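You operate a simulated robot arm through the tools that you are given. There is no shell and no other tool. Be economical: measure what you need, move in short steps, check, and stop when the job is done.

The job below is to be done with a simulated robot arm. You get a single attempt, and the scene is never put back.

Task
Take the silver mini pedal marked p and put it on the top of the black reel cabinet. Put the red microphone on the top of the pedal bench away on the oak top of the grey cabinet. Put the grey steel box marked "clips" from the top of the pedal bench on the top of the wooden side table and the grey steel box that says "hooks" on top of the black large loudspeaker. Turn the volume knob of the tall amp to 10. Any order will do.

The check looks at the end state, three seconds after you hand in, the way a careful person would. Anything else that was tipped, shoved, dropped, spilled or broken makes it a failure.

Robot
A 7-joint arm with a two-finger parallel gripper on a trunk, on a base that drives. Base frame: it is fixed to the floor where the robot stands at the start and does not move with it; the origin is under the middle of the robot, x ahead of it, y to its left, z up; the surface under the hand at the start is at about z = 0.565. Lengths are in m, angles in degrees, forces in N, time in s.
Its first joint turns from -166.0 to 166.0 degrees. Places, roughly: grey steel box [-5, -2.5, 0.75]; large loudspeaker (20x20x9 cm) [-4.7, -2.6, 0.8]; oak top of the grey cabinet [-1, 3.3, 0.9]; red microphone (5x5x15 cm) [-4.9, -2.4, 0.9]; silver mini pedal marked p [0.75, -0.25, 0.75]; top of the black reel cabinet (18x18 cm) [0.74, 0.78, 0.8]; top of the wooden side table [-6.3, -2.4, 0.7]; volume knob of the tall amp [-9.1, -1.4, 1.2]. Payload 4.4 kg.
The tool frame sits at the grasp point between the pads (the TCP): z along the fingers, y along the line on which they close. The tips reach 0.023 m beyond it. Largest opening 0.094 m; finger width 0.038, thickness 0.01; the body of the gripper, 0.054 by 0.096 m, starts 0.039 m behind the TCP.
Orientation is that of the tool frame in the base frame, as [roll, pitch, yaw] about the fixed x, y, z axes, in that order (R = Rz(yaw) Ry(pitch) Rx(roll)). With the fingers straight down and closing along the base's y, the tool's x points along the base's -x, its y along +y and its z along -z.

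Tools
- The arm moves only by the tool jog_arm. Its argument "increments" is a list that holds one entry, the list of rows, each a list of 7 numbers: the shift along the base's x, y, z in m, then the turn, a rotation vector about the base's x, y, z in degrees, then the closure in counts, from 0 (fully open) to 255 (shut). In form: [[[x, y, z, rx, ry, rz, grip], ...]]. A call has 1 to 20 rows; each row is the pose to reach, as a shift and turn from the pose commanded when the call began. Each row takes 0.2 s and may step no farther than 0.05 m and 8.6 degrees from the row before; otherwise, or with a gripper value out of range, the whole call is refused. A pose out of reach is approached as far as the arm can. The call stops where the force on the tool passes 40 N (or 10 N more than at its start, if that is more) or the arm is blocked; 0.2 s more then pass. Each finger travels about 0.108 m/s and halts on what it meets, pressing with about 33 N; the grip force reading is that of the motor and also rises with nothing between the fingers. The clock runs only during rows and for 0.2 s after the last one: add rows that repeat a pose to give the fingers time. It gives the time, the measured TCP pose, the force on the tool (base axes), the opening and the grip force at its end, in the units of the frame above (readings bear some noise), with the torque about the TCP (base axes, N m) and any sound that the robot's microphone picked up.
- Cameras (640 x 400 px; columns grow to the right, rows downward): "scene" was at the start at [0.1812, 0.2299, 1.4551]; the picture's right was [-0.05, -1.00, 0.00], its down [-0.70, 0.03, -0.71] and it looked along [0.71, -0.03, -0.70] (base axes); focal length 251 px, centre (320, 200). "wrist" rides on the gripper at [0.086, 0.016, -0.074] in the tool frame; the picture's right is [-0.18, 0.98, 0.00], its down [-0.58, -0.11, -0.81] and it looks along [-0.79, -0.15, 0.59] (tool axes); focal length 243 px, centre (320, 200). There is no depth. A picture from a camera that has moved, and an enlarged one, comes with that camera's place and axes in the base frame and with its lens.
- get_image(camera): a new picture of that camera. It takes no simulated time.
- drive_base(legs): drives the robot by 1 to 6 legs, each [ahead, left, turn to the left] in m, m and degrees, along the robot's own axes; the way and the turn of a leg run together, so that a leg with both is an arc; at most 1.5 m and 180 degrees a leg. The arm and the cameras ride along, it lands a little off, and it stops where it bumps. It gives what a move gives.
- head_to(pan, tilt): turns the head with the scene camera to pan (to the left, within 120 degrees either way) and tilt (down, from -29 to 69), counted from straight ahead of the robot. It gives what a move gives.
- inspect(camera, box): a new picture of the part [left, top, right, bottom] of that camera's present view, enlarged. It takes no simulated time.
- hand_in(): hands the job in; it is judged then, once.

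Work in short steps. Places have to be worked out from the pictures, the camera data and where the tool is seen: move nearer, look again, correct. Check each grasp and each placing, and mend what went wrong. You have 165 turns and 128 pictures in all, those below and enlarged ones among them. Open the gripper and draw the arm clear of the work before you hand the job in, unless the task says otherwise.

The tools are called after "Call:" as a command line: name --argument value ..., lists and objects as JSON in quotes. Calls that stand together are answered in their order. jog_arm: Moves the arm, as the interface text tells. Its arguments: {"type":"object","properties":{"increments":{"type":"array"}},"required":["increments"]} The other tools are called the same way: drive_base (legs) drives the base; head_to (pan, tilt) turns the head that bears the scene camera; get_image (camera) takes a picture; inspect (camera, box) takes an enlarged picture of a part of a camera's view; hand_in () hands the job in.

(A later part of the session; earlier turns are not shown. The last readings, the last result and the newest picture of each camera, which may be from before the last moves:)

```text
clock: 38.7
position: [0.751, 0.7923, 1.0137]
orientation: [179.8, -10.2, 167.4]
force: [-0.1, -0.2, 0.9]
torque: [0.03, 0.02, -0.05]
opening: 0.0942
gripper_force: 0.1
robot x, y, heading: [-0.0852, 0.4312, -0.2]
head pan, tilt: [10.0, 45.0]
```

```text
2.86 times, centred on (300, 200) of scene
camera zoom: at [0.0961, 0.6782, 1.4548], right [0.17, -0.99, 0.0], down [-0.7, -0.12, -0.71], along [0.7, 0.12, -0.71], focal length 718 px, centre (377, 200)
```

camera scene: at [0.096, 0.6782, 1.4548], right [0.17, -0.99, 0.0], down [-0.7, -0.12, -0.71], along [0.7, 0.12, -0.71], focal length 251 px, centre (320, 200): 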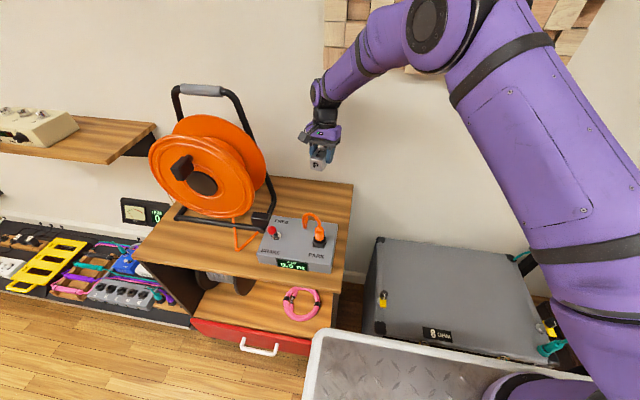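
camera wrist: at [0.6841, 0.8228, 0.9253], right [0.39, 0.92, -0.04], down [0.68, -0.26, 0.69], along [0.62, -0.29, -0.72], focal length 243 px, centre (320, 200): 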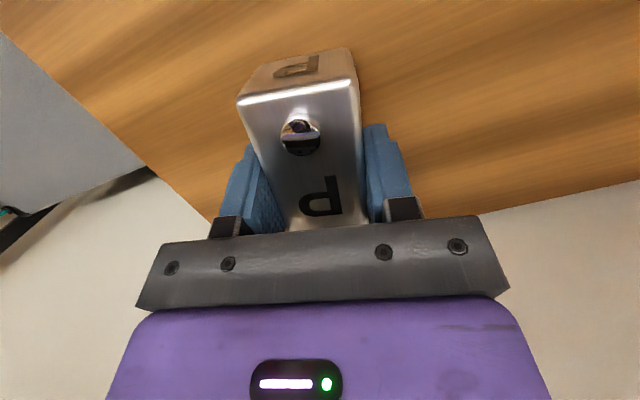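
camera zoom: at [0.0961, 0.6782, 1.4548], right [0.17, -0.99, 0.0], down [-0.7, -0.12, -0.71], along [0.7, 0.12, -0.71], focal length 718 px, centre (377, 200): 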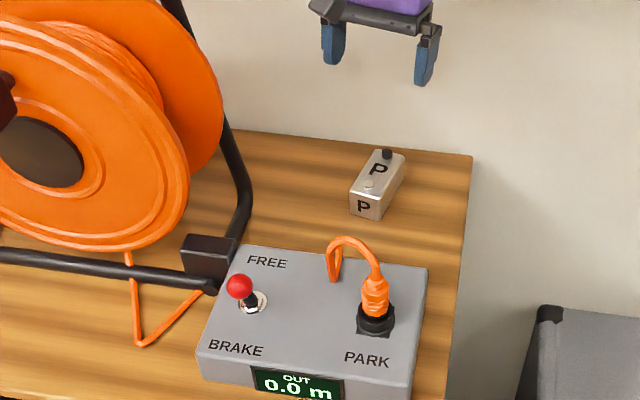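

The pedal stands well on the reel cabinet. I level the hand and tuck the arm in, then look around behind the robot for the way to the bench.

Call:
jog_arm --increments '[[[-0.02, -0.04, 0.01, 0, 0, 0, 0], [-0.04, -0.08, 0.02, -0.3, -3, 4, 0], [-0.07, -0.12, 0.03, -0.7, -6, 8, 0], [-0.1, -0.16, 0.04, -1.1, -10.2, 12.6, 0], [-0.13, -0.19, 0.05, -1.1, -10.2, 12.6, 0], [-0.16, -0.22, 0.06, -1.1, -10.2, 12.6, 0], [-0.19, -0.25, 0.07, -1.1, -10.2, 12.6, 0], [-0.22, -0.28, 0.08, -1.1, -10.2, 12.6, 0], [-0.25, -0.31, 0.09, -1.1, -10.2, 12.6, 0], [-0.28, -0.34, 0.09, -1.1, -10.2, 12.6, 0], [-0.32, -0.36, 0.09, -1.1, -10.2, 12.6, 0], [-0.36, -0.36, 0.09, -1.1, -10.2, 12.6, 0], [-0.36, -0.36, 0.09, -1.1, -10.2, 12.6, 0]]]'

Call:
head_to --pan 118 --tilt 15

Call:
get_image --camera "scene"

Call:
head_to --pan -118 --tilt 15

Call:
get_image --camera "scene"

```text
refused: row 3 steps farther than a row can; nothing moved
```

```text
clock: 40.6
position: [0.7506, 0.792, 1.0134]
orientation: [179.9, -10.3, 167.4]
force: [0.3, 0.0, 0.2]
torque: [-0.01, 0.01, -0.01]
opening: 0.0939
gripper_force: 0.1
robot x, y, heading: [-0.0839, 0.4319, 0.0]
head pan, tilt: [118.0, 15.0]
```

```text
90 pictures are left
camera scene: at [-0.0277, 0.7468, 1.5017], right [0.88, 0.47, 0.0], down [0.12, -0.23, -0.97], along [-0.45, 0.85, -0.26], focal length 251 px, centre (320, 200)
```

scene: 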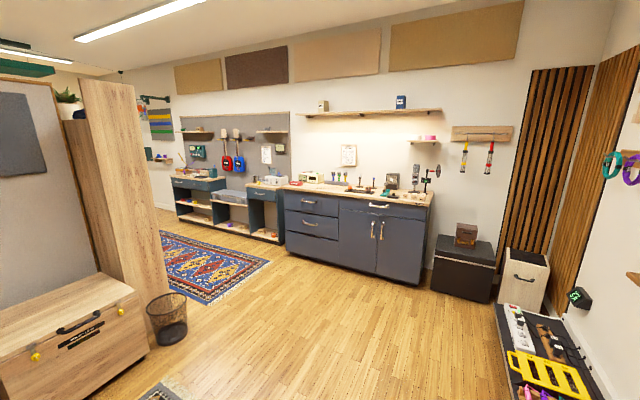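

```text
clock: 43.9
position: [0.7513, 0.7925, 1.0136]
orientation: [179.9, -10.1, 167.4]
force: [0.3, 0.3, 0.3]
torque: [0.02, 0.0, 0.02]
opening: 0.0938
gripper_force: 0.1
robot x, y, heading: [-0.0823, 0.4323, -0.3]
head pan, tilt: [-118.0, 15.0]
```

```text
89 pictures are left
camera scene: at [-0.0282, 0.5818, 1.5017], right [-0.88, 0.47, 0.0], down [0.12, 0.23, -0.97], along [-0.46, -0.85, -0.26], focal length 251 px, centre (320, 200)
```

scene: 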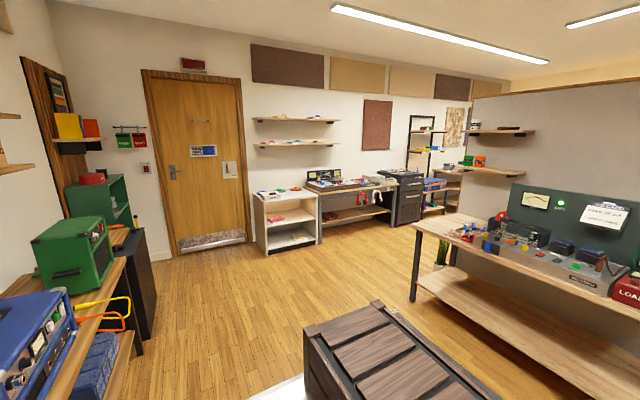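

I shorten the steps for tucking the arm, and look at the crate behind the robot.

Call:
jog_arm --increments '[[[-0.02, -0.04, 0.01, 0, 0, 0, 0], [-0.04, -0.08, 0.02, -0.3, -3, 4, 0], [-0.06, -0.12, 0.03, -0.7, -6, 8, 0], [-0.08, -0.16, 0.04, -1.1, -10.2, 12.6, 0], [-0.11, -0.19, 0.05, -1.1, -10.2, 12.6, 0], [-0.14, -0.22, 0.06, -1.1, -10.2, 12.6, 0], [-0.17, -0.25, 0.07, -1.1, -10.2, 12.6, 0], [-0.2, -0.28, 0.08, -1.1, -10.2, 12.6, 0], [-0.23, -0.31, 0.09, -1.1, -10.2, 12.6, 0], [-0.26, -0.34, 0.09, -1.1, -10.2, 12.6, 0], [-0.3, -0.36, 0.09, -1.1, -10.2, 12.6, 0], [-0.34, -0.36, 0.09, -1.1, -10.2, 12.6, 0], [-0.34, -0.36, 0.09, -1.1, -10.2, 12.6, 0]]]'

Call:
head_to --pan -110 --tilt 50

Call:
get_image --camera "scene"

```text
clock: 46.7
position: [0.4395, 0.4401, 1.1184]
orientation: [179.9, 0.0, 180.0]
force: [-0.7, -0.3, -0.2]
torque: [0.0, 0.02, -0.04]
opening: 0.0941
gripper_force: 0.0
out of reach, approached as far as the arm can: row 12, 13
robot x, y, heading: [-0.0805, 0.4303, -0.1]
head pan, tilt: [-118.0, 15.0]
```

```text
clock: 47.8
position: [0.4391, 0.4372, 1.1181]
orientation: [180.0, 0.0, -180.0]
force: [0.0, -0.9, 0.2]
torque: [0.01, -0.02, 0.01]
opening: 0.094
gripper_force: 0.1
robot x, y, heading: [-0.0862, 0.4289, -0.5]
head pan, tilt: [-110.0, 50.0]
```

```text
88 pictures are left
camera scene: at [-0.0107, 0.5918, 1.448], right [-0.94, 0.34, 0.0], down [0.26, 0.72, -0.64], along [-0.22, -0.6, -0.77], focal length 251 px, centre (320, 200)
```

scene: 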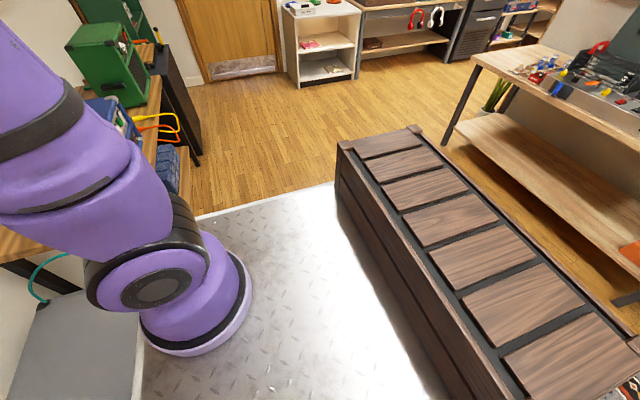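

The crate is part of the robot. I drive: back off, turn right, and go down the room toward the door, then look along the far aisle.

Call:
drive_base --legs '[[-0.3, 0, 0], [0, 0, -90], [1.5, 0, 0], [0.5, 0, 0], [0, 0, -90]]'

Call:
head_to --pan 10 --tilt 15

Call:
get_image --camera "scene"

```text
clock: 67.0
position: [-0.9404, -1.5651, 1.1179]
orientation: [179.9, 0.0, -1.3]
force: [0.2, -0.3, -0.4]
torque: [-0.01, 0.01, 0.0]
opening: 0.0939
gripper_force: 0.0
robot x, y, heading: [-0.4162, -1.5676, 178.6]
head pan, tilt: [-110.0, 50.0]
```

```text
clock: 69.0
position: [-0.9415, -1.5645, 1.1177]
orientation: [179.9, 0.0, -1.4]
force: [1.2, 0.4, 0.4]
torque: [-0.01, -0.04, 0.01]
opening: 0.0938
gripper_force: 0.1
robot x, y, heading: [-0.4157, -1.5699, 178.7]
head pan, tilt: [10.0, 15.0]
```

```text
87 pictures are left
camera scene: at [-0.6169, -1.8173, 1.5017], right [-0.15, 0.99, 0.0], down [0.26, 0.04, -0.97], along [-0.96, -0.14, -0.26], focal length 251 px, centre (320, 200)
```

scene: 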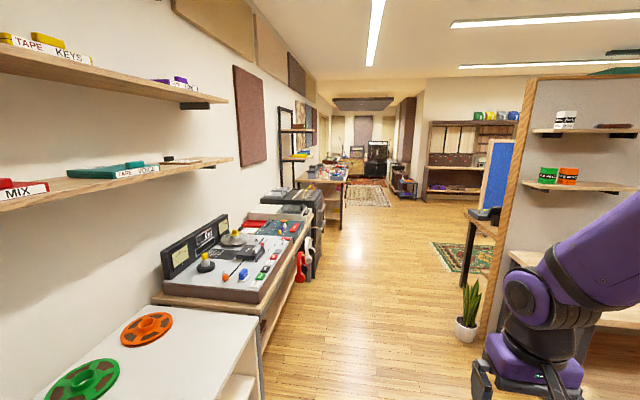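

The aisle is clear; the pedal bench shows in the distance on the left. I drive 3 m along it and look again.

Call:
drive_base --legs '[[0, 0, 1.3], [1.5, 0, 0], [1.4, 0, 0]]'

Call:
head_to --pan 30 --tilt 25

Call:
get_image --camera "scene"

```text
clock: 83.4
position: [-3.8336, -1.5324, 1.1179]
orientation: [180.0, 0.0, -0.7]
force: [0.0, 0.5, -0.8]
torque: [0.02, -0.02, -0.01]
opening: 0.0939
gripper_force: 0.0
robot x, y, heading: [-3.3119, -1.5322, 179.1]
head pan, tilt: [10.0, 15.0]
```

```text
clock: 84.2
position: [-3.8343, -1.5326, 1.1181]
orientation: [179.8, 0.1, -0.6]
force: [0.5, 0.2, 0.2]
torque: [0.01, 0.01, -0.01]
opening: 0.0939
gripper_force: 0.0
robot x, y, heading: [-3.3087, -1.5269, 179.2]
head pan, tilt: [30.0, 25.0]
```

```text
86 pictures are left
camera scene: at [-3.4956, -1.8114, 1.4855], right [-0.49, 0.87, 0.0], down [0.37, 0.21, -0.91], along [-0.79, -0.44, -0.42], focal length 251 px, centre (320, 200)
```

scene: 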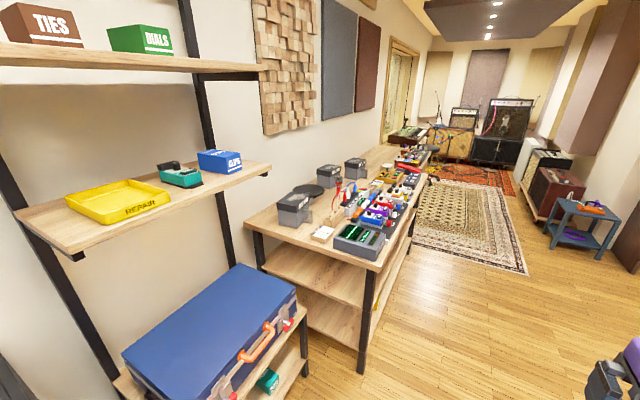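

The bench front is at y≈−2.0, x −4.3 to −5.7. I drive up beside it, turn left to face it and look at what stands on it.

Call:
drive_base --legs '[[1.4, -0.2, 0], [0, 0, 90]]'

Call:
head_to --pan -15 --tilt 38

Call:
get_image --camera "scene"

```text
clock: 95.0
position: [-4.6862, -1.8332, 1.1179]
orientation: [179.9, 0.0, 89.9]
force: [-0.4, 0.6, 0.7]
torque: [-0.03, 0.0, 0.01]
opening: 0.0939
gripper_force: 0.1
robot x, y, heading: [-4.6923, -1.3096, -90.1]
head pan, tilt: [30.0, 25.0]
```

```text
clock: 96.1
position: [-4.6849, -1.8325, 1.1183]
orientation: [179.9, 0.0, 90.1]
force: [-0.1, 0.5, -0.2]
torque: [-0.01, -0.03, 0.03]
opening: 0.0942
gripper_force: 0.0
robot x, y, heading: [-4.6947, -1.3071, -90.2]
head pan, tilt: [-15.0, 38.0]
```

```text
85 pictures are left
camera scene: at [-4.4814, -1.495, 1.4651], right [-0.97, 0.26, 0.0], down [0.16, 0.59, -0.79], along [-0.21, -0.76, -0.62], focal length 251 px, centre (320, 200)
```

scene: 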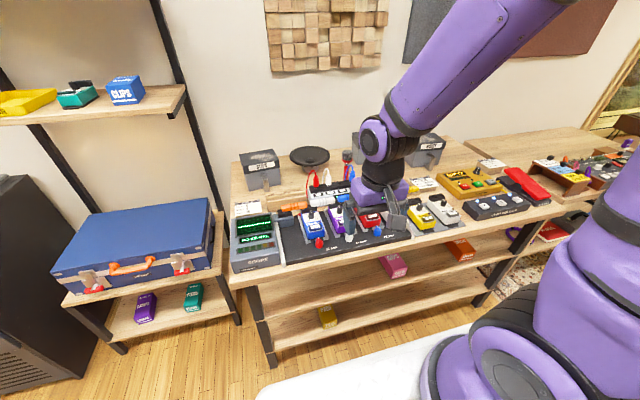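

I see grey steel boxes at the back of the bench. I zoom in on them.

Call:
inspect --camera "scene" --box '[220, 120, 480, 280]'

```text
2.46 times, centred on (350, 200) of scene
camera zoom: at [-4.4814, -1.495, 1.4651], right [-0.97, 0.26, 0.0], down [0.16, 0.59, -0.79], along [-0.21, -0.76, -0.62], focal length 619 px, centre (246, 200)
```

zoom: 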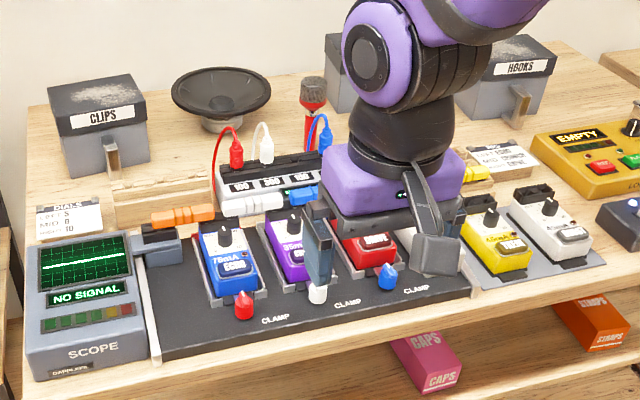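

The mic stands at the back behind the hand, the loudspeaker lies as a cone at the back left. I move the hand aside to the right for a free view.

Call:
jog_arm --increments '[[[0, -0.05, 0.03, 0, 0, 0, 0], [-0.04, -0.08, 0.05, 0, 0, 0, 0], [-0.09, -0.08, 0.05, 0, 0, 0, 0], [-0.14, -0.08, 0.05, 0, 0, 0, 0], [-0.19, -0.08, 0.05, 0, 0, 0, 0], [-0.24, -0.08, 0.05, 0, 0, 0, 0], [-0.29, -0.08, 0.05, 0, 0, 0, 0], [-0.34, -0.08, 0.05, 0, 0, 0, 0], [-0.39, -0.06, 0.05, 0, 0, 0, 0], [-0.44, -0.04, 0.05, 0, 0, 0, 0], [-0.48, 0, 0.05, 0, 0, 0, 0], [-0.48, 0, 0.05, 0, 0, 0, 0]]]'

Call:
head_to --pan -15 --tilt 42

Call:
get_image --camera "scene"

Call:
inspect --camera "scene" --box '[220, 90, 460, 240]'

```text
refused: row 1 steps farther than a row can; nothing moved
```

```text
clock: 96.8
position: [-4.6855, -1.8331, 1.118]
orientation: [179.9, 0.0, 90.0]
force: [0.0, -0.5, 0.1]
torque: [-0.03, 0.03, 0.04]
opening: 0.0938
gripper_force: 0.0
robot x, y, heading: [-4.6961, -1.3098, -90.4]
head pan, tilt: [-15.0, 42.0]
```

```text
83 pictures are left
camera scene: at [-4.4807, -1.4924, 1.4592], right [-0.97, 0.26, 0.0], down [0.17, 0.65, -0.74], along [-0.19, -0.72, -0.67], focal length 251 px, centre (320, 200)
```

scene: 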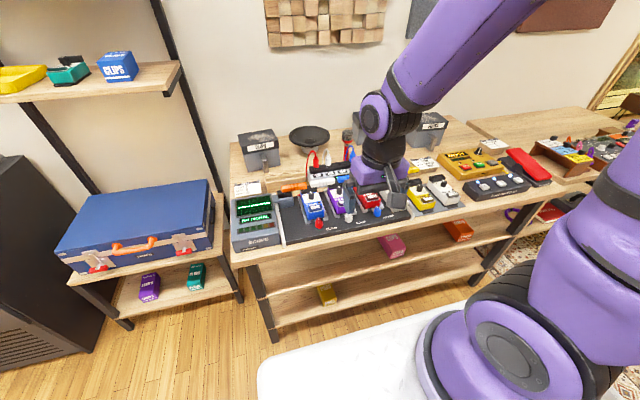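

```text
2.67 times, centred on (340, 165) of scene
camera zoom: at [-4.4807, -1.4924, 1.4592], right [-0.97, 0.26, 0.0], down [0.17, 0.65, -0.74], along [-0.19, -0.72, -0.67], focal length 670 px, centre (267, 293)
```

zoom: 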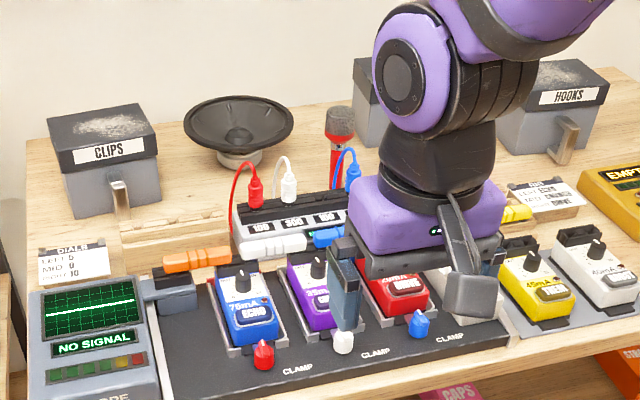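

Same move with shorter steps (the first row was slightly too long).

Call:
jog_arm --increments '[[[0, -0.03, 0.02, 0, 0, 0, 0], [-0.02, -0.06, 0.04, 0, 0, 0, 0], [-0.06, -0.08, 0.05, 0, 0, 0, 0], [-0.1, -0.08, 0.05, 0, 0, 0, 0], [-0.14, -0.08, 0.05, 0, 0, 0, 0], [-0.18, -0.08, 0.05, 0, 0, 0, 0], [-0.22, -0.08, 0.05, 0, 0, 0, 0], [-0.26, -0.08, 0.05, 0, 0, 0, 0], [-0.3, -0.08, 0.05, 0, 0, 0, 0], [-0.34, -0.08, 0.05, 0, 0, 0, 0], [-0.38, -0.06, 0.05, 0, 0, 0, 0], [-0.42, -0.04, 0.05, 0, 0, 0, 0], [-0.46, -0.02, 0.05, 0, 0, 0, 0], [-0.5, 0, 0.05, 0, 0, 0, 0], [-0.5, 0, 0.05, 0, 0, 0, 0]]]'

Call:
inspect --camera "scene" --box '[220, 90, 500, 265]'

```text
clock: 100.0
position: [-5.1857, -1.8309, 1.1683]
orientation: [179.8, 0.0, 90.0]
force: [0.6, -0.8, 0.4]
torque: [0.0, -0.01, 0.03]
opening: 0.0939
gripper_force: 0.0
robot x, y, heading: [-4.6935, -1.3083, -90.3]
head pan, tilt: [-15.0, 42.0]
```

```text
2.29 times, centred on (360, 178) of scene
camera zoom: at [-4.4807, -1.4924, 1.4592], right [-0.97, 0.26, 0.0], down [0.17, 0.65, -0.74], along [-0.19, -0.72, -0.67], focal length 575 px, centre (229, 251)
```

zoom: 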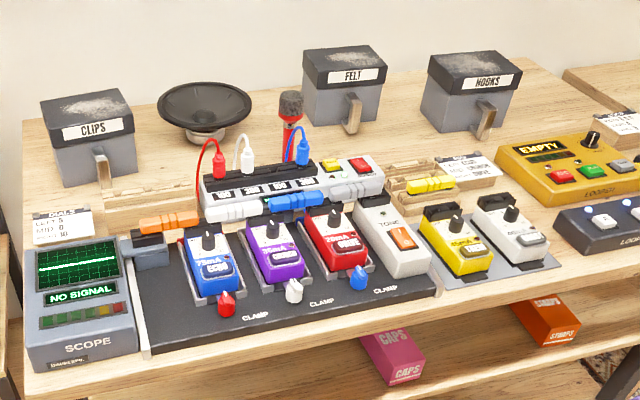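

Boxes are about 15 cm wide, so they must be taken by the front handles. I zoom in on the hooks box and clips box handles.

Call:
inspect --camera "scene" --box '[395, 100, 455, 160]'

Call:
inspect --camera "scene" --box '[225, 115, 365, 195]'

```text
6.67 times, centred on (425, 130) of scene
camera zoom: at [-4.4807, -1.4924, 1.4592], right [-0.97, 0.26, 0.0], down [0.17, 0.65, -0.74], along [-0.19, -0.72, -0.67], focal length 1676 px, centre (-380, 667)
```

zoom: 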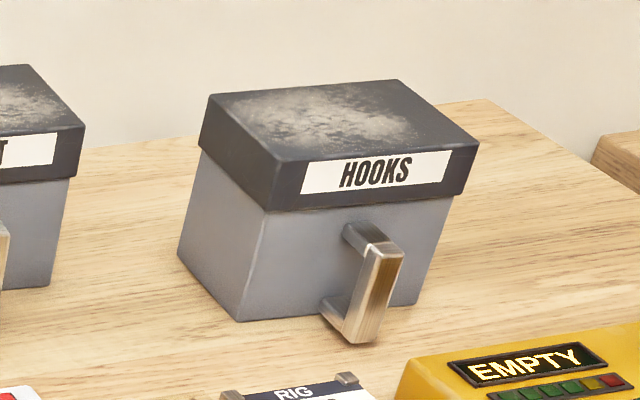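

```text
4.57 times, centred on (295, 155) of scene
camera zoom: at [-4.4807, -1.4924, 1.4592], right [-0.97, 0.26, 0.0], down [0.17, 0.65, -0.74], along [-0.19, -0.72, -0.67], focal length 1149 px, centre (434, 406)
```

zoom: 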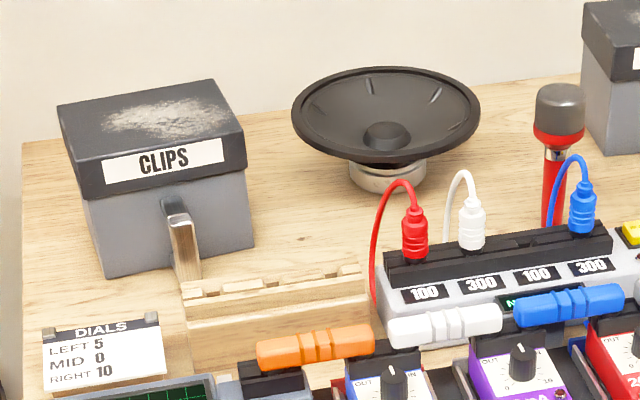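

The handles are vertical bars with standoffs on the box fronts. I move the base closer (right 0.15, ahead 0.2) and bring the hand before the hooks box for a look with the wrist camera.

Call:
drive_base --legs '[[0, -0.15, 0], [0.18, 0, 0]]'

Call:
get_image --camera "wrist"

Call:
get_image --camera "scene"

```text
clock: 102.5
position: [-5.3343, -2.013, 1.1672]
orientation: [179.9, 0.0, 90.2]
force: [-0.4, -0.1, 0.9]
torque: [-0.02, 0.01, 0.0]
opening: 0.0942
gripper_force: 0.0
robot x, y, heading: [-4.8434, -1.4909, -90.1]
head pan, tilt: [-15.0, 42.0]
```

```text
78 pictures are left
camera wrist: at [-5.3178, -1.9263, 1.242], right [0.98, -0.18, 0.0], down [-0.11, -0.58, 0.81], along [-0.15, -0.79, -0.59], focal length 243 px, centre (320, 200)
```

wrist: 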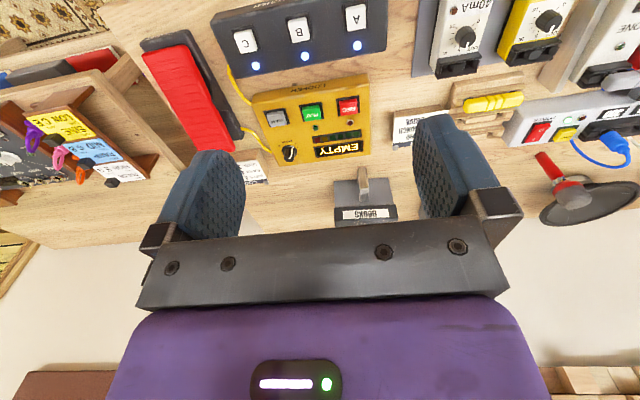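

```text
77 pictures are left
camera scene: at [-4.6307, -1.6726, 1.4592], right [-0.97, 0.26, 0.0], down [0.17, 0.65, -0.74], along [-0.19, -0.72, -0.67], focal length 251 px, centre (320, 200)
```

scene: 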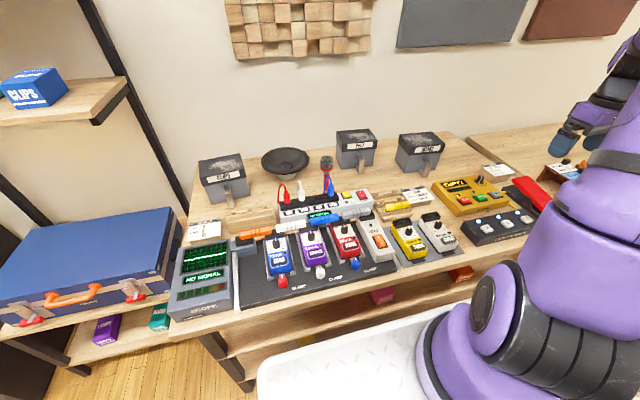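

Triangulated: hooks label at (−5.302, −2.462, 0.903), bench ≈0.79, lid about 16 cm wide. I move the hand nearer to see the handle.

Call:
jog_arm --increments '[[[0.01, -0.04, -0.02, 0, 0, 0, 0], [0.02, -0.08, -0.04, 0, 0, 0, 0], [0.03, -0.12, -0.06, 0, 0, 0, 0], [0.035, -0.16, -0.08, 0, 0, 0, 0], [0.035, -0.2, -0.1, 0, 0, 0, 0], [0.035, -0.2, -0.1, 0, 0, 0, 0]]]'

Call:
get_image --camera "wrist"

```text
clock: 103.9
position: [-5.2993, -2.215, 1.069]
orientation: [179.8, 0.0, 90.3]
force: [-0.4, 0.2, -0.3]
torque: [-0.03, 0.03, 0.03]
opening: 0.0941
gripper_force: 0.1
robot x, y, heading: [-4.8437, -1.4857, -90.0]
head pan, tilt: [-15.0, 42.0]
```

```text
76 pictures are left
camera wrist: at [-5.2833, -2.1273, 1.1421], right [0.98, -0.18, 0.0], down [-0.11, -0.58, 0.81], along [-0.15, -0.79, -0.59], focal length 243 px, centre (320, 200)
```

wrist: 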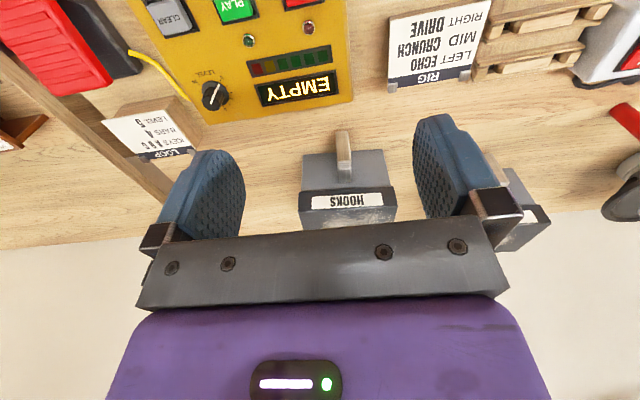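

Call:
inspect --camera "wrist" --box '[280, 110, 420, 230]'

```text
3.33 times, centred on (350, 170) of wrist
camera zoom: at [-5.2833, -2.1273, 1.1421], right [0.98, -0.18, 0.0], down [-0.11, -0.58, 0.81], along [-0.15, -0.79, -0.59], focal length 809 px, centre (220, 300)
```

zoom: 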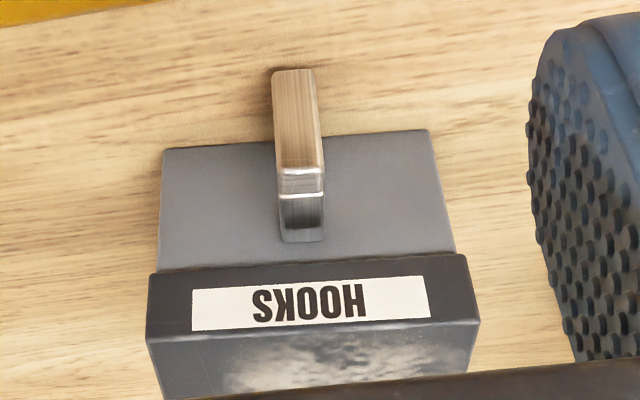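

The bar handle: centre ≈(−5.298, −2.412), z 0.795–0.866, 2 cm wide; the box is turned about −5°. I'll approach with the hand tilted 12° so its body clears the lid, first to above the handle.

Call:
jog_arm --increments '[[[0, -0.04, 0, -4, 0, -1.7, 0], [0, -0.08, -0.02, -8, 0, -3.4, 0], [0.001, -0.12, -0.05, -12, 0, -5, 0], [0.001, -0.16, -0.08, -12, 0, -5, 0], [0.001, -0.188, -0.12, -12, 0, -5, 0], [0.001, -0.188, -0.15, -12, 0, -5, 0], [0.001, -0.188, -0.15, -12, 0, -5, 0]]]'

Call:
get_image --camera "wrist"

Call:
get_image --camera "scene"

```text
clock: 105.5
position: [-5.2982, -2.4025, 0.9172]
orientation: [179.4, 12.0, 85.1]
force: [-0.3, 0.2, -0.3]
torque: [0.0, 0.0, 0.0]
opening: 0.0939
gripper_force: 0.0
robot x, y, heading: [-4.8448, -1.4864, -90.1]
head pan, tilt: [-15.0, 42.0]
```

```text
74 pictures are left
camera wrist: at [-5.2732, -2.3035, 0.9723], right [0.96, -0.26, 0.05], down [-0.15, -0.39, 0.91], along [-0.22, -0.88, -0.41], focal length 243 px, centre (320, 200)
```

wrist: 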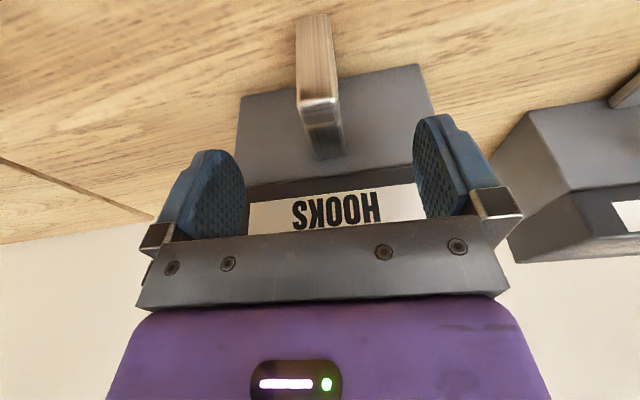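

```text
73 pictures are left
camera scene: at [-4.6307, -1.6725, 1.4592], right [-0.97, 0.26, 0.0], down [0.17, 0.65, -0.74], along [-0.19, -0.72, -0.67], focal length 251 px, centre (320, 200)
```

scene: 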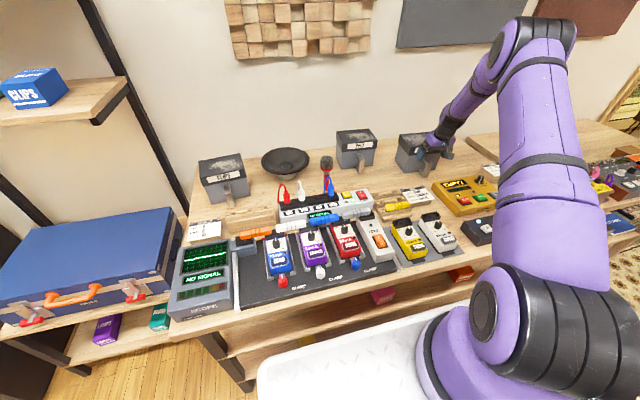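

The bar lies centred between the fingers. I descend to grasp height and close gently.

Call:
jog_arm --increments '[[[0, 0, -0.03, 0, 0, 0, 0], [0, -0.002, -0.06, 0, 0, 0, 0], [0, -0.006, -0.084, 0, 0, 0, 0], [0, -0.006, -0.084, 0, 0, 0, 0]]]'

Call:
get_image --camera "wrist"

Call:
inspect --camera "scene" --box '[380, 110, 480, 220]'

```text
clock: 106.4
position: [-5.3002, -2.4106, 0.8392]
orientation: [179.6, 12.5, 85.0]
force: [0.4, 4.4, 11.1]
torque: [-0.16, 0.03, 0.09]
opening: 0.094
gripper_force: 0.0
robot x, y, heading: [-4.8415, -1.4916, -89.9]
head pan, tilt: [-15.0, 42.0]
stopped in row 4: the force on the tool passed its limit at 45 N (the readings are from after the stop); the commanded pose is now the measured one
```

```text
72 pictures are left
camera wrist: at [-5.2755, -2.3109, 0.8933], right [0.96, -0.26, 0.05], down [-0.15, -0.38, 0.91], along [-0.22, -0.89, -0.41], focal length 243 px, centre (320, 200)
```

wrist: 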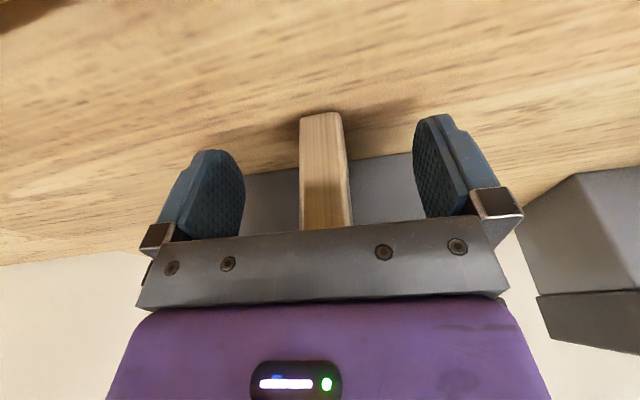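

```text
3.64 times, centred on (430, 165) of scene
camera zoom: at [-4.6305, -1.6719, 1.4592], right [-0.97, 0.26, 0.0], down [0.17, 0.65, -0.74], along [-0.19, -0.72, -0.67], focal length 914 px, centre (-80, 327)
```

zoom: 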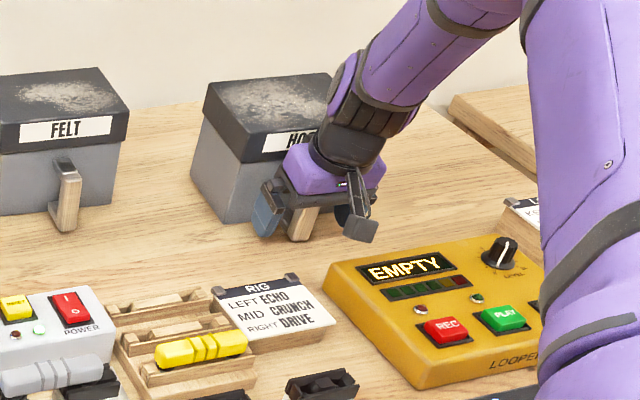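

The palm touched the bar's top. I raise 6 mm and close.

Call:
jog_arm --increments '[[[0, 0, 0.006, 0, 0, 0, 0], [0, 0, 0.006, 0, 0, 0, 120], [0, 0, 0.006, 0, 0, 0, 200], [0, 0, 0.006, 0, 0, 0, 255], [0, 0, 0.006, 0, 0, 0, 255], [0, 0, 0.006, 0, 0, 0, 255]]]'

Call:
jog_arm --increments '[[[0, 0, 0.006, 0, 0, 0, 255], [0, 0, 0.012, 0, 0, 0, 255], [0, 0, 0.015, 0, 0, 0, 255], [0, 0, 0.015, 0, 0, 0, 255]]]'

Call:
inspect --camera "scene" --box '[380, 110, 480, 220]'

Call:
get_image --camera "wrist"

```text
clock: 107.8
position: [-5.2999, -2.4113, 0.8439]
orientation: [179.7, 12.4, 85.2]
force: [0.2, -2.2, 1.7]
torque: [0.11, 0.4, 0.17]
opening: 0.0219
gripper_force: 33.0
robot x, y, heading: [-4.8457, -1.4901, -90.0]
head pan, tilt: [-15.0, 42.0]
```

```text
clock: 108.8
position: [-5.3003, -2.4104, 0.8591]
orientation: [179.5, 12.5, 85.1]
force: [0.1, 0.4, -4.6]
torque: [0.46, -0.04, 0.0]
opening: 0.0215
gripper_force: 33.3
robot x, y, heading: [-4.846, -1.4872, -89.8]
head pan, tilt: [-15.0, 42.0]
```

```text
3.64 times, centred on (430, 165) of scene
camera zoom: at [-4.6308, -1.6728, 1.4592], right [-0.97, 0.26, 0.0], down [0.17, 0.65, -0.74], along [-0.19, -0.72, -0.67], focal length 914 px, centre (-80, 327)
```

zoom: 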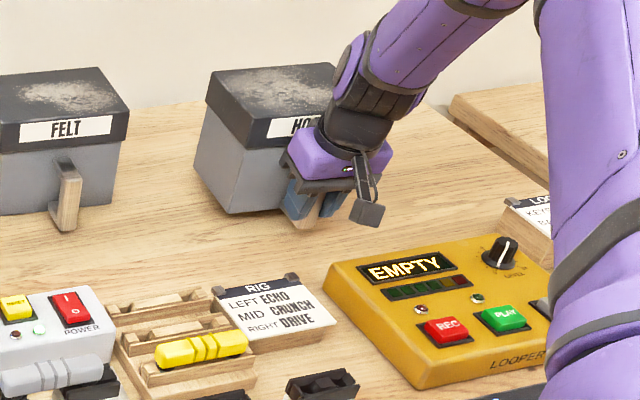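

```text
69 pictures are left
camera wrist: at [-5.2756, -2.3108, 0.9127], right [0.96, -0.26, 0.05], down [-0.15, -0.38, 0.91], along [-0.22, -0.89, -0.41], focal length 243 px, centre (320, 200)
```

wrist: 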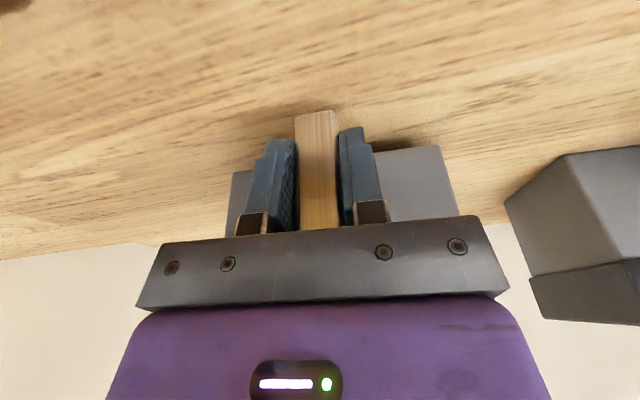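

The box (≈0.47 kg) hangs level. I lift it further, to have its bottom above the felt box and mic.

Call:
jog_arm --increments '[[[0, 0, 0.02, 0, 0, 0, 255], [0, 0, 0.05, 0, 0, 0, 255], [0, 0, 0.08, 0, 0, 0, 255], [0, 0, 0.11, 0, 0, 0, 255], [0, 0, 0.14, 0, 0, 0, 255], [0, 0, 0.17, 0, 0, 0, 255], [0, 0, 0.2, 0, 0, 0, 255], [0, 0, 0.2, 0, 0, 0, 255]]]'

Call:
get_image --camera "scene"

```text
clock: 110.6
position: [-5.2989, -2.4108, 1.0578]
orientation: [179.5, 12.3, 85.1]
force: [-0.4, 0.3, -5.0]
torque: [0.45, -0.03, -0.02]
opening: 0.0219
gripper_force: 33.0
robot x, y, heading: [-4.8428, -1.4918, -90.1]
head pan, tilt: [-15.0, 42.0]
```

```text
68 pictures are left
camera scene: at [-4.6308, -1.6728, 1.4592], right [-0.97, 0.26, 0.0], down [0.17, 0.65, -0.74], along [-0.19, -0.72, -0.67], focal length 251 px, centre (320, 200)
```

scene: 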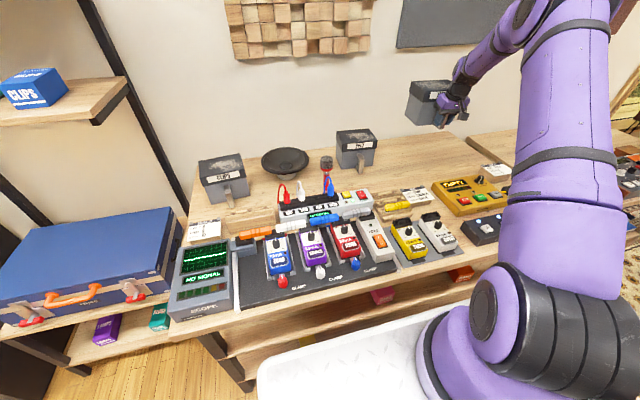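

I measure the loudspeaker's rim from the present camera place.

Call:
inspect --camera "scene" --box '[240, 130, 380, 210]'

```text
4.57 times, centred on (310, 170) of scene
camera zoom: at [-4.6308, -1.6728, 1.4592], right [-0.97, 0.26, 0.0], down [0.17, 0.65, -0.74], along [-0.19, -0.72, -0.67], focal length 1149 px, centre (366, 337)
```

zoom: 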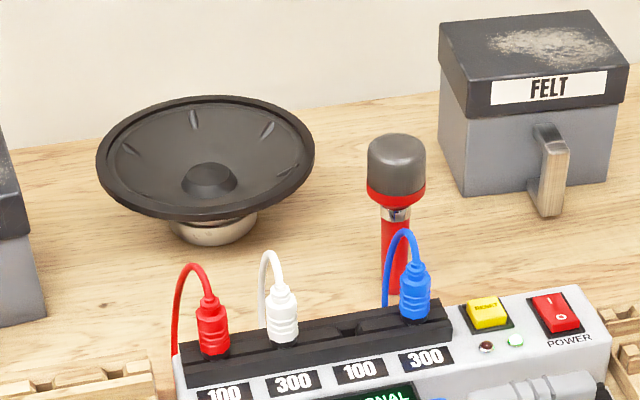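

Rim centre triangulated at (−4.718, −2.596), top ≈0.87, diameter 0.205. I carry the box over it at travel height.

Call:
jog_arm --increments '[[[0.045, 0, 0.01, 0, 0, 0, 255], [0.09, 0, 0.01, 0, 0, 0, 255], [0.135, 0, 0.01, 0, 0, 0, 255], [0.18, 0, 0.01, 0, 0, 0, 255], [0.225, 0, 0.01, 0, 0, 0, 255], [0.27, 0, 0.01, 0, 0, 0, 255], [0.315, 0, 0.01, 0, 0, 0, 255], [0.36, -0.01, 0.01, 0, 0, 0, 255], [0.405, -0.02, 0.01, 0, 0, 0, 255], [0.45, -0.03, 0.01, 0, 0, 0, 255], [0.495, -0.045, 0.01, 0, 0, 0, 255], [0.54, -0.06, 0.01, 0, 0, 0, 255], [0.57, -0.07, 0.01, 0, 0, 0, 255], [0.59, -0.078, 0.0, 0, 0, 0, 255], [0.59, -0.078, 0, 0, 0, 0, 255]]]'

Call:
get_image --camera "scene"

Call:
inspect --camera "scene" --box '[200, 90, 360, 200]'

```text
clock: 113.8
position: [-4.7096, -2.4885, 1.0574]
orientation: [179.6, 12.3, 85.0]
force: [0.0, -0.2, -4.5]
torque: [0.38, -0.03, 0.02]
opening: 0.0221
gripper_force: 33.4
robot x, y, heading: [-4.8425, -1.4868, -90.1]
head pan, tilt: [-15.0, 42.0]
```

```text
66 pictures are left
camera scene: at [-4.6306, -1.6727, 1.4591], right [-0.97, 0.26, 0.0], down [0.17, 0.65, -0.74], along [-0.19, -0.72, -0.67], focal length 251 px, centre (320, 200)
```

scene: 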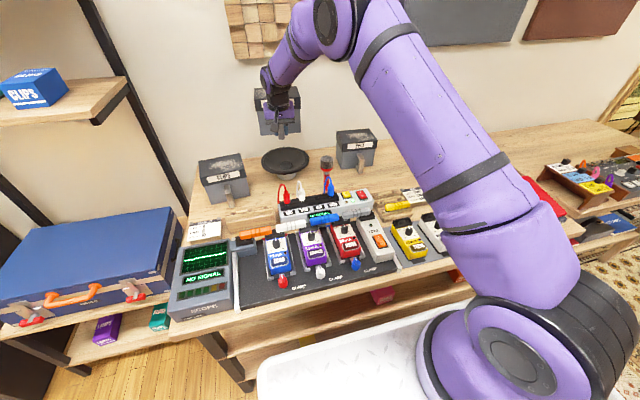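

```text
3.64 times, centred on (280, 145) of scene
camera zoom: at [-4.6306, -1.6727, 1.4591], right [-0.97, 0.26, 0.0], down [0.17, 0.65, -0.74], along [-0.19, -0.72, -0.67], focal length 914 px, centre (466, 400)
```

zoom: 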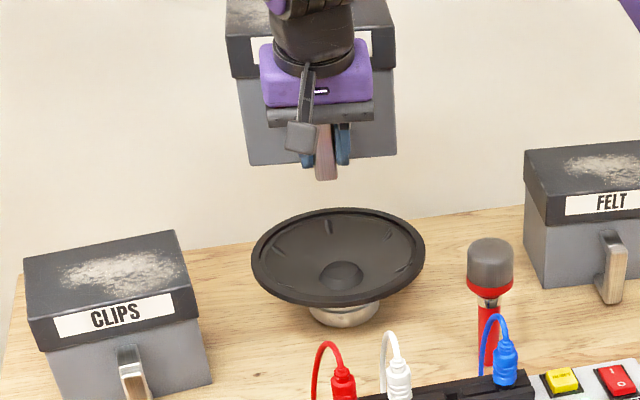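

Box is above the speaker and level. Lid depth measures ≈0.124, so I shift 6 mm toward the wall, lower to just above the rim and check.

Call:
jog_arm --increments '[[[0, -0.006, -0.03, 0, 0, 0, 255], [0, -0.006, -0.06, 0, 0, 0, 255], [0, -0.006, -0.085, 0, 0, 0, 255], [0, -0.006, -0.105, 0, 0, 0, 255], [0, -0.006, -0.105, 0, 0, 0, 255]]]'

Call:
inspect --camera "scene" --box '[200, 90, 360, 200]'

Call:
get_image --camera "wrist"

```text
clock: 115.0
position: [-4.7085, -2.4942, 0.9537]
orientation: [179.6, 12.4, 85.1]
force: [-0.6, 0.5, -4.3]
torque: [0.39, -0.05, 0.0]
opening: 0.0219
gripper_force: 32.6
robot x, y, heading: [-4.8431, -1.4883, -90.1]
head pan, tilt: [-15.0, 42.0]
```

```text
3.64 times, centred on (280, 145) of scene
camera zoom: at [-4.6306, -1.6727, 1.4591], right [-0.97, 0.26, 0.0], down [0.17, 0.65, -0.74], along [-0.19, -0.72, -0.67], focal length 914 px, centre (466, 400)
```

zoom: 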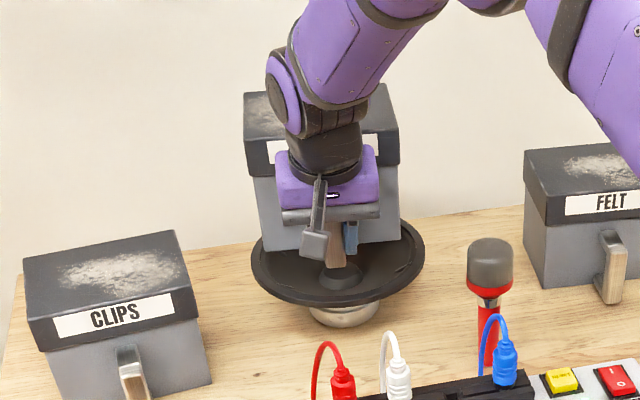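

```text
63 pictures are left
camera wrist: at [-4.6849, -2.3949, 1.0082], right [0.96, -0.26, 0.05], down [-0.15, -0.38, 0.91], along [-0.22, -0.89, -0.41], focal length 243 px, centre (320, 200)
```

wrist: 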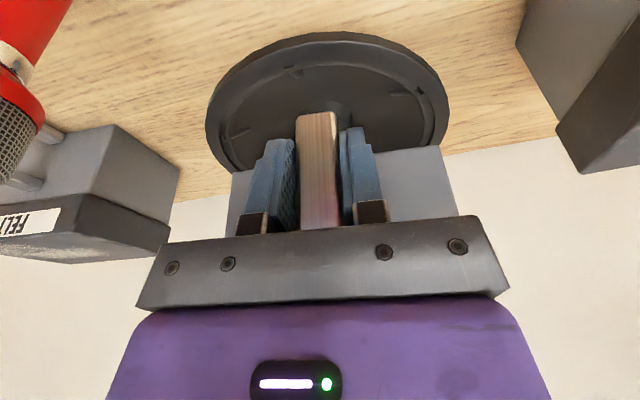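

Box centred over the rim in both views. I lower in small steps until contact.

Call:
jog_arm --increments '[[[0, 0, -0.006, 0, 0, 0, 255], [0, 0, -0.012, 0, 0, 0, 255], [0, 0, -0.017, 0, 0, 0, 255], [0, 0, -0.021, 0, 0, 0, 255], [0, 0, -0.024, 0, 0, 0, 255], [0, 0, -0.027, 0, 0, 0, 255], [0, 0, -0.03, 0, 0, 0, 255]]]'

Call:
inspect --camera "scene" --box '[230, 110, 340, 190]'

```text
clock: 116.6
position: [-4.7097, -2.4948, 0.9263]
orientation: [179.6, 12.6, 85.1]
force: [0.8, 2.1, 6.9]
torque: [-0.96, 0.93, -0.13]
opening: 0.0219
gripper_force: 33.1
robot x, y, heading: [-4.8417, -1.4914, -89.9]
head pan, tilt: [-15.0, 42.0]
```

```text
5.00 times, centred on (285, 150) of scene
camera zoom: at [-4.6306, -1.6721, 1.4592], right [-0.97, 0.26, 0.0], down [0.17, 0.65, -0.74], along [-0.19, -0.72, -0.67], focal length 1257 px, centre (495, 450)
```

zoom: 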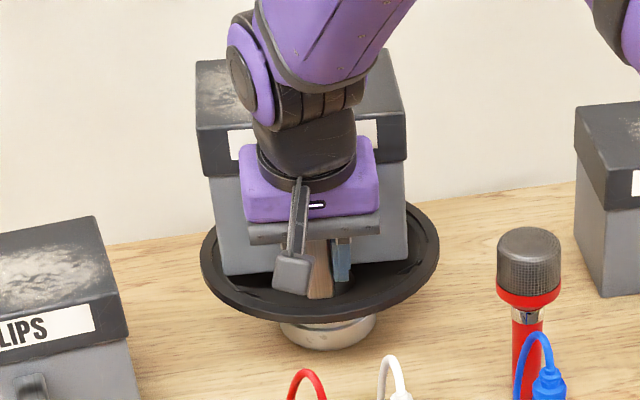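

One back corner touches first (≈11 N). I lower a few more millimetres to seat it.

Call:
jog_arm --increments '[[[0, 0, -0.002, 0, 0, 0, 255], [0, 0, -0.004, 0, 0, 0, 255], [0, 0, -0.006, 0, 0, 0, 255], [0, 0, -0.006, 0, 0, 0, 255]]]'

Call:
inspect --camera "scene" --box '[230, 110, 340, 190]'

```text
clock: 117.6
position: [-4.7088, -2.4948, 0.9188]
orientation: [179.6, 12.5, 85.0]
force: [2.3, 7.3, 13.2]
torque: [-1.0, 0.95, -0.03]
opening: 0.0218
gripper_force: 32.9
robot x, y, heading: [-4.8472, -1.4909, -89.9]
head pan, tilt: [-15.0, 42.0]
```

```text
5.00 times, centred on (285, 150) of scene
camera zoom: at [-4.6305, -1.6716, 1.4593], right [-0.97, 0.26, 0.0], down [0.17, 0.65, -0.74], along [-0.19, -0.72, -0.67], focal length 1257 px, centre (495, 450)
```

zoom: 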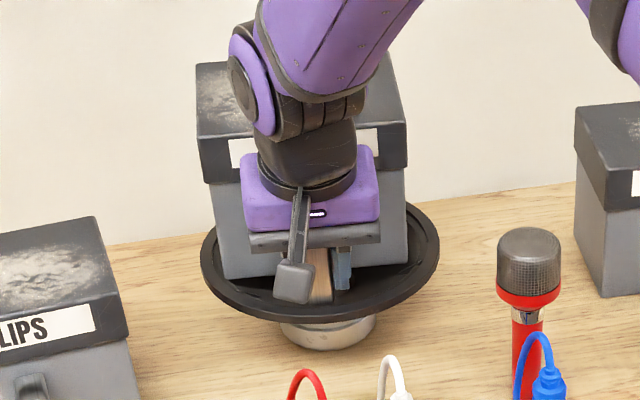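

Contact is spreading under the box. I open the gripper slowly and watch whether it sits.

Call:
jog_arm --increments '[[[0, 0, 0, 0, 0, 0, 220], [0, 0, 0, 0, 0, 0, 190], [0, 0, 0, 0, 0, 0, 150], [0, 0, 0, 0, 0, 0, 80], [0, 0, 0, 0, 0, 0, 0], [0, 0, 0, 0, 0, 0, 0]]]'

Call:
jog_arm --increments '[[[0, 0.002, 0.03, 0, 0, 0, 0], [0, 0.004, 0.06, 0, 0, 0, 0], [0, 0.02, 0.09, 0, 0, 0, 0], [0, 0.05, 0.12, 0, 0, 0, 0], [0, 0.08, 0.15, 0, 0, 0, 0], [0, 0.08, 0.15, 0, 0, 0, 0]]]'

Call:
get_image --camera "wrist"

Call:
inspect --camera "scene" --box '[230, 110, 340, 190]'

```text
clock: 119.0
position: [-4.7101, -2.4948, 0.9169]
orientation: [179.6, 12.4, 85.0]
force: [0.4, -0.1, 0.6]
torque: [0.02, -0.02, 0.03]
opening: 0.0941
gripper_force: 0.0
robot x, y, heading: [-4.8405, -1.4904, -89.8]
head pan, tilt: [-15.0, 42.0]
```

```text
clock: 120.4
position: [-4.7105, -2.4145, 1.066]
orientation: [179.6, 12.4, 85.1]
force: [0.9, 0.1, 0.0]
torque: [0.04, 0.03, -0.01]
opening: 0.094
gripper_force: 0.1
robot x, y, heading: [-4.8424, -1.4899, -90.0]
head pan, tilt: [-15.0, 42.0]
```

```text
60 pictures are left
camera wrist: at [-4.6865, -2.3143, 1.1216], right [0.96, -0.26, 0.05], down [-0.15, -0.38, 0.91], along [-0.22, -0.89, -0.41], focal length 243 px, centre (320, 200)
```

wrist: 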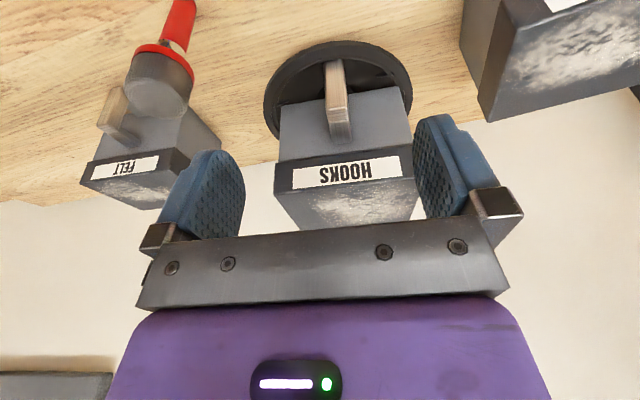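

```text
5.00 times, centred on (285, 150) of scene
camera zoom: at [-4.6306, -1.6727, 1.4592], right [-0.97, 0.26, 0.0], down [0.17, 0.65, -0.74], along [-0.19, -0.72, -0.67], focal length 1257 px, centre (495, 450)
```

zoom: 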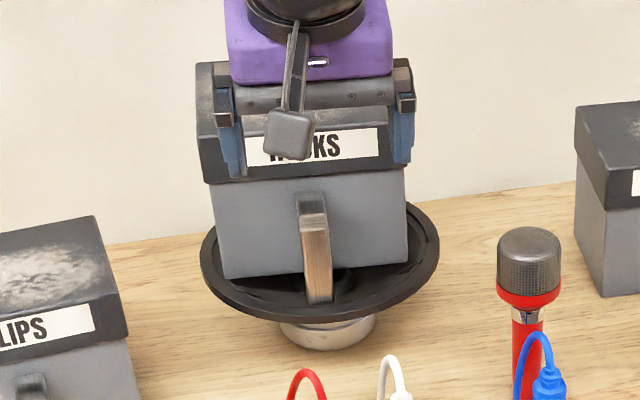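

The hooks box sits steadily on the speaker. Next the clips box: I move the hand in front of it to measure its handle.

Call:
jog_arm --increments '[[[0.03, 0.03, 0, 0, 0, 2, 0], [0.07, 0.05, 0, 0, 0, 4, 0], [0.11, 0.07, 0, 0, 0, 6, 0], [0.15, 0.09, 0, 0, 0, 8, 0], [0.19, 0.11, 0, 0, 0, 8, 0], [0.225, 0.12, -0.02, 0, 0, 8, 0], [0.225, 0.12, -0.02, 0, 0, 8, 0]]]'

Call:
inspect --camera "wrist" --box '[220, 60, 460, 240]'

Call:
inspect --camera "scene" --box '[180, 130, 280, 210]'

```text
clock: 122.0
position: [-4.4842, -2.2938, 1.0474]
orientation: [179.6, 12.4, 93.0]
force: [-0.3, 0.7, 0.5]
torque: [0.01, -0.03, 0.01]
opening: 0.0941
gripper_force: 0.1
robot x, y, heading: [-4.8455, -1.4899, -90.1]
head pan, tilt: [-15.0, 42.0]
```

```text
2.22 times, centred on (340, 150) of wrist
camera zoom: at [-4.4739, -2.1926, 1.1014], right [0.99, -0.13, 0.05], down [-0.09, -0.4, 0.91], along [-0.1, -0.91, -0.41], focal length 539 px, centre (276, 311)
```

zoom: 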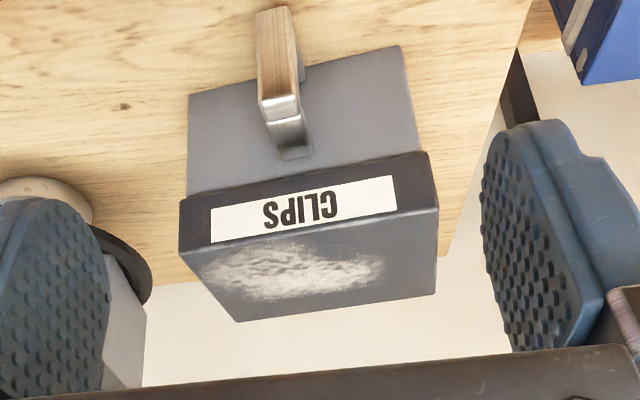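

```text
5.00 times, centred on (230, 170) of scene
camera zoom: at [-4.6306, -1.6725, 1.4592], right [-0.97, 0.26, 0.0], down [0.17, 0.65, -0.74], along [-0.19, -0.72, -0.67], focal length 1257 px, centre (770, 350)
```

zoom: 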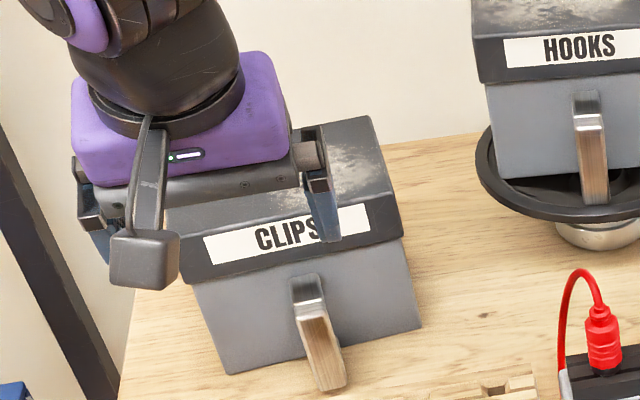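

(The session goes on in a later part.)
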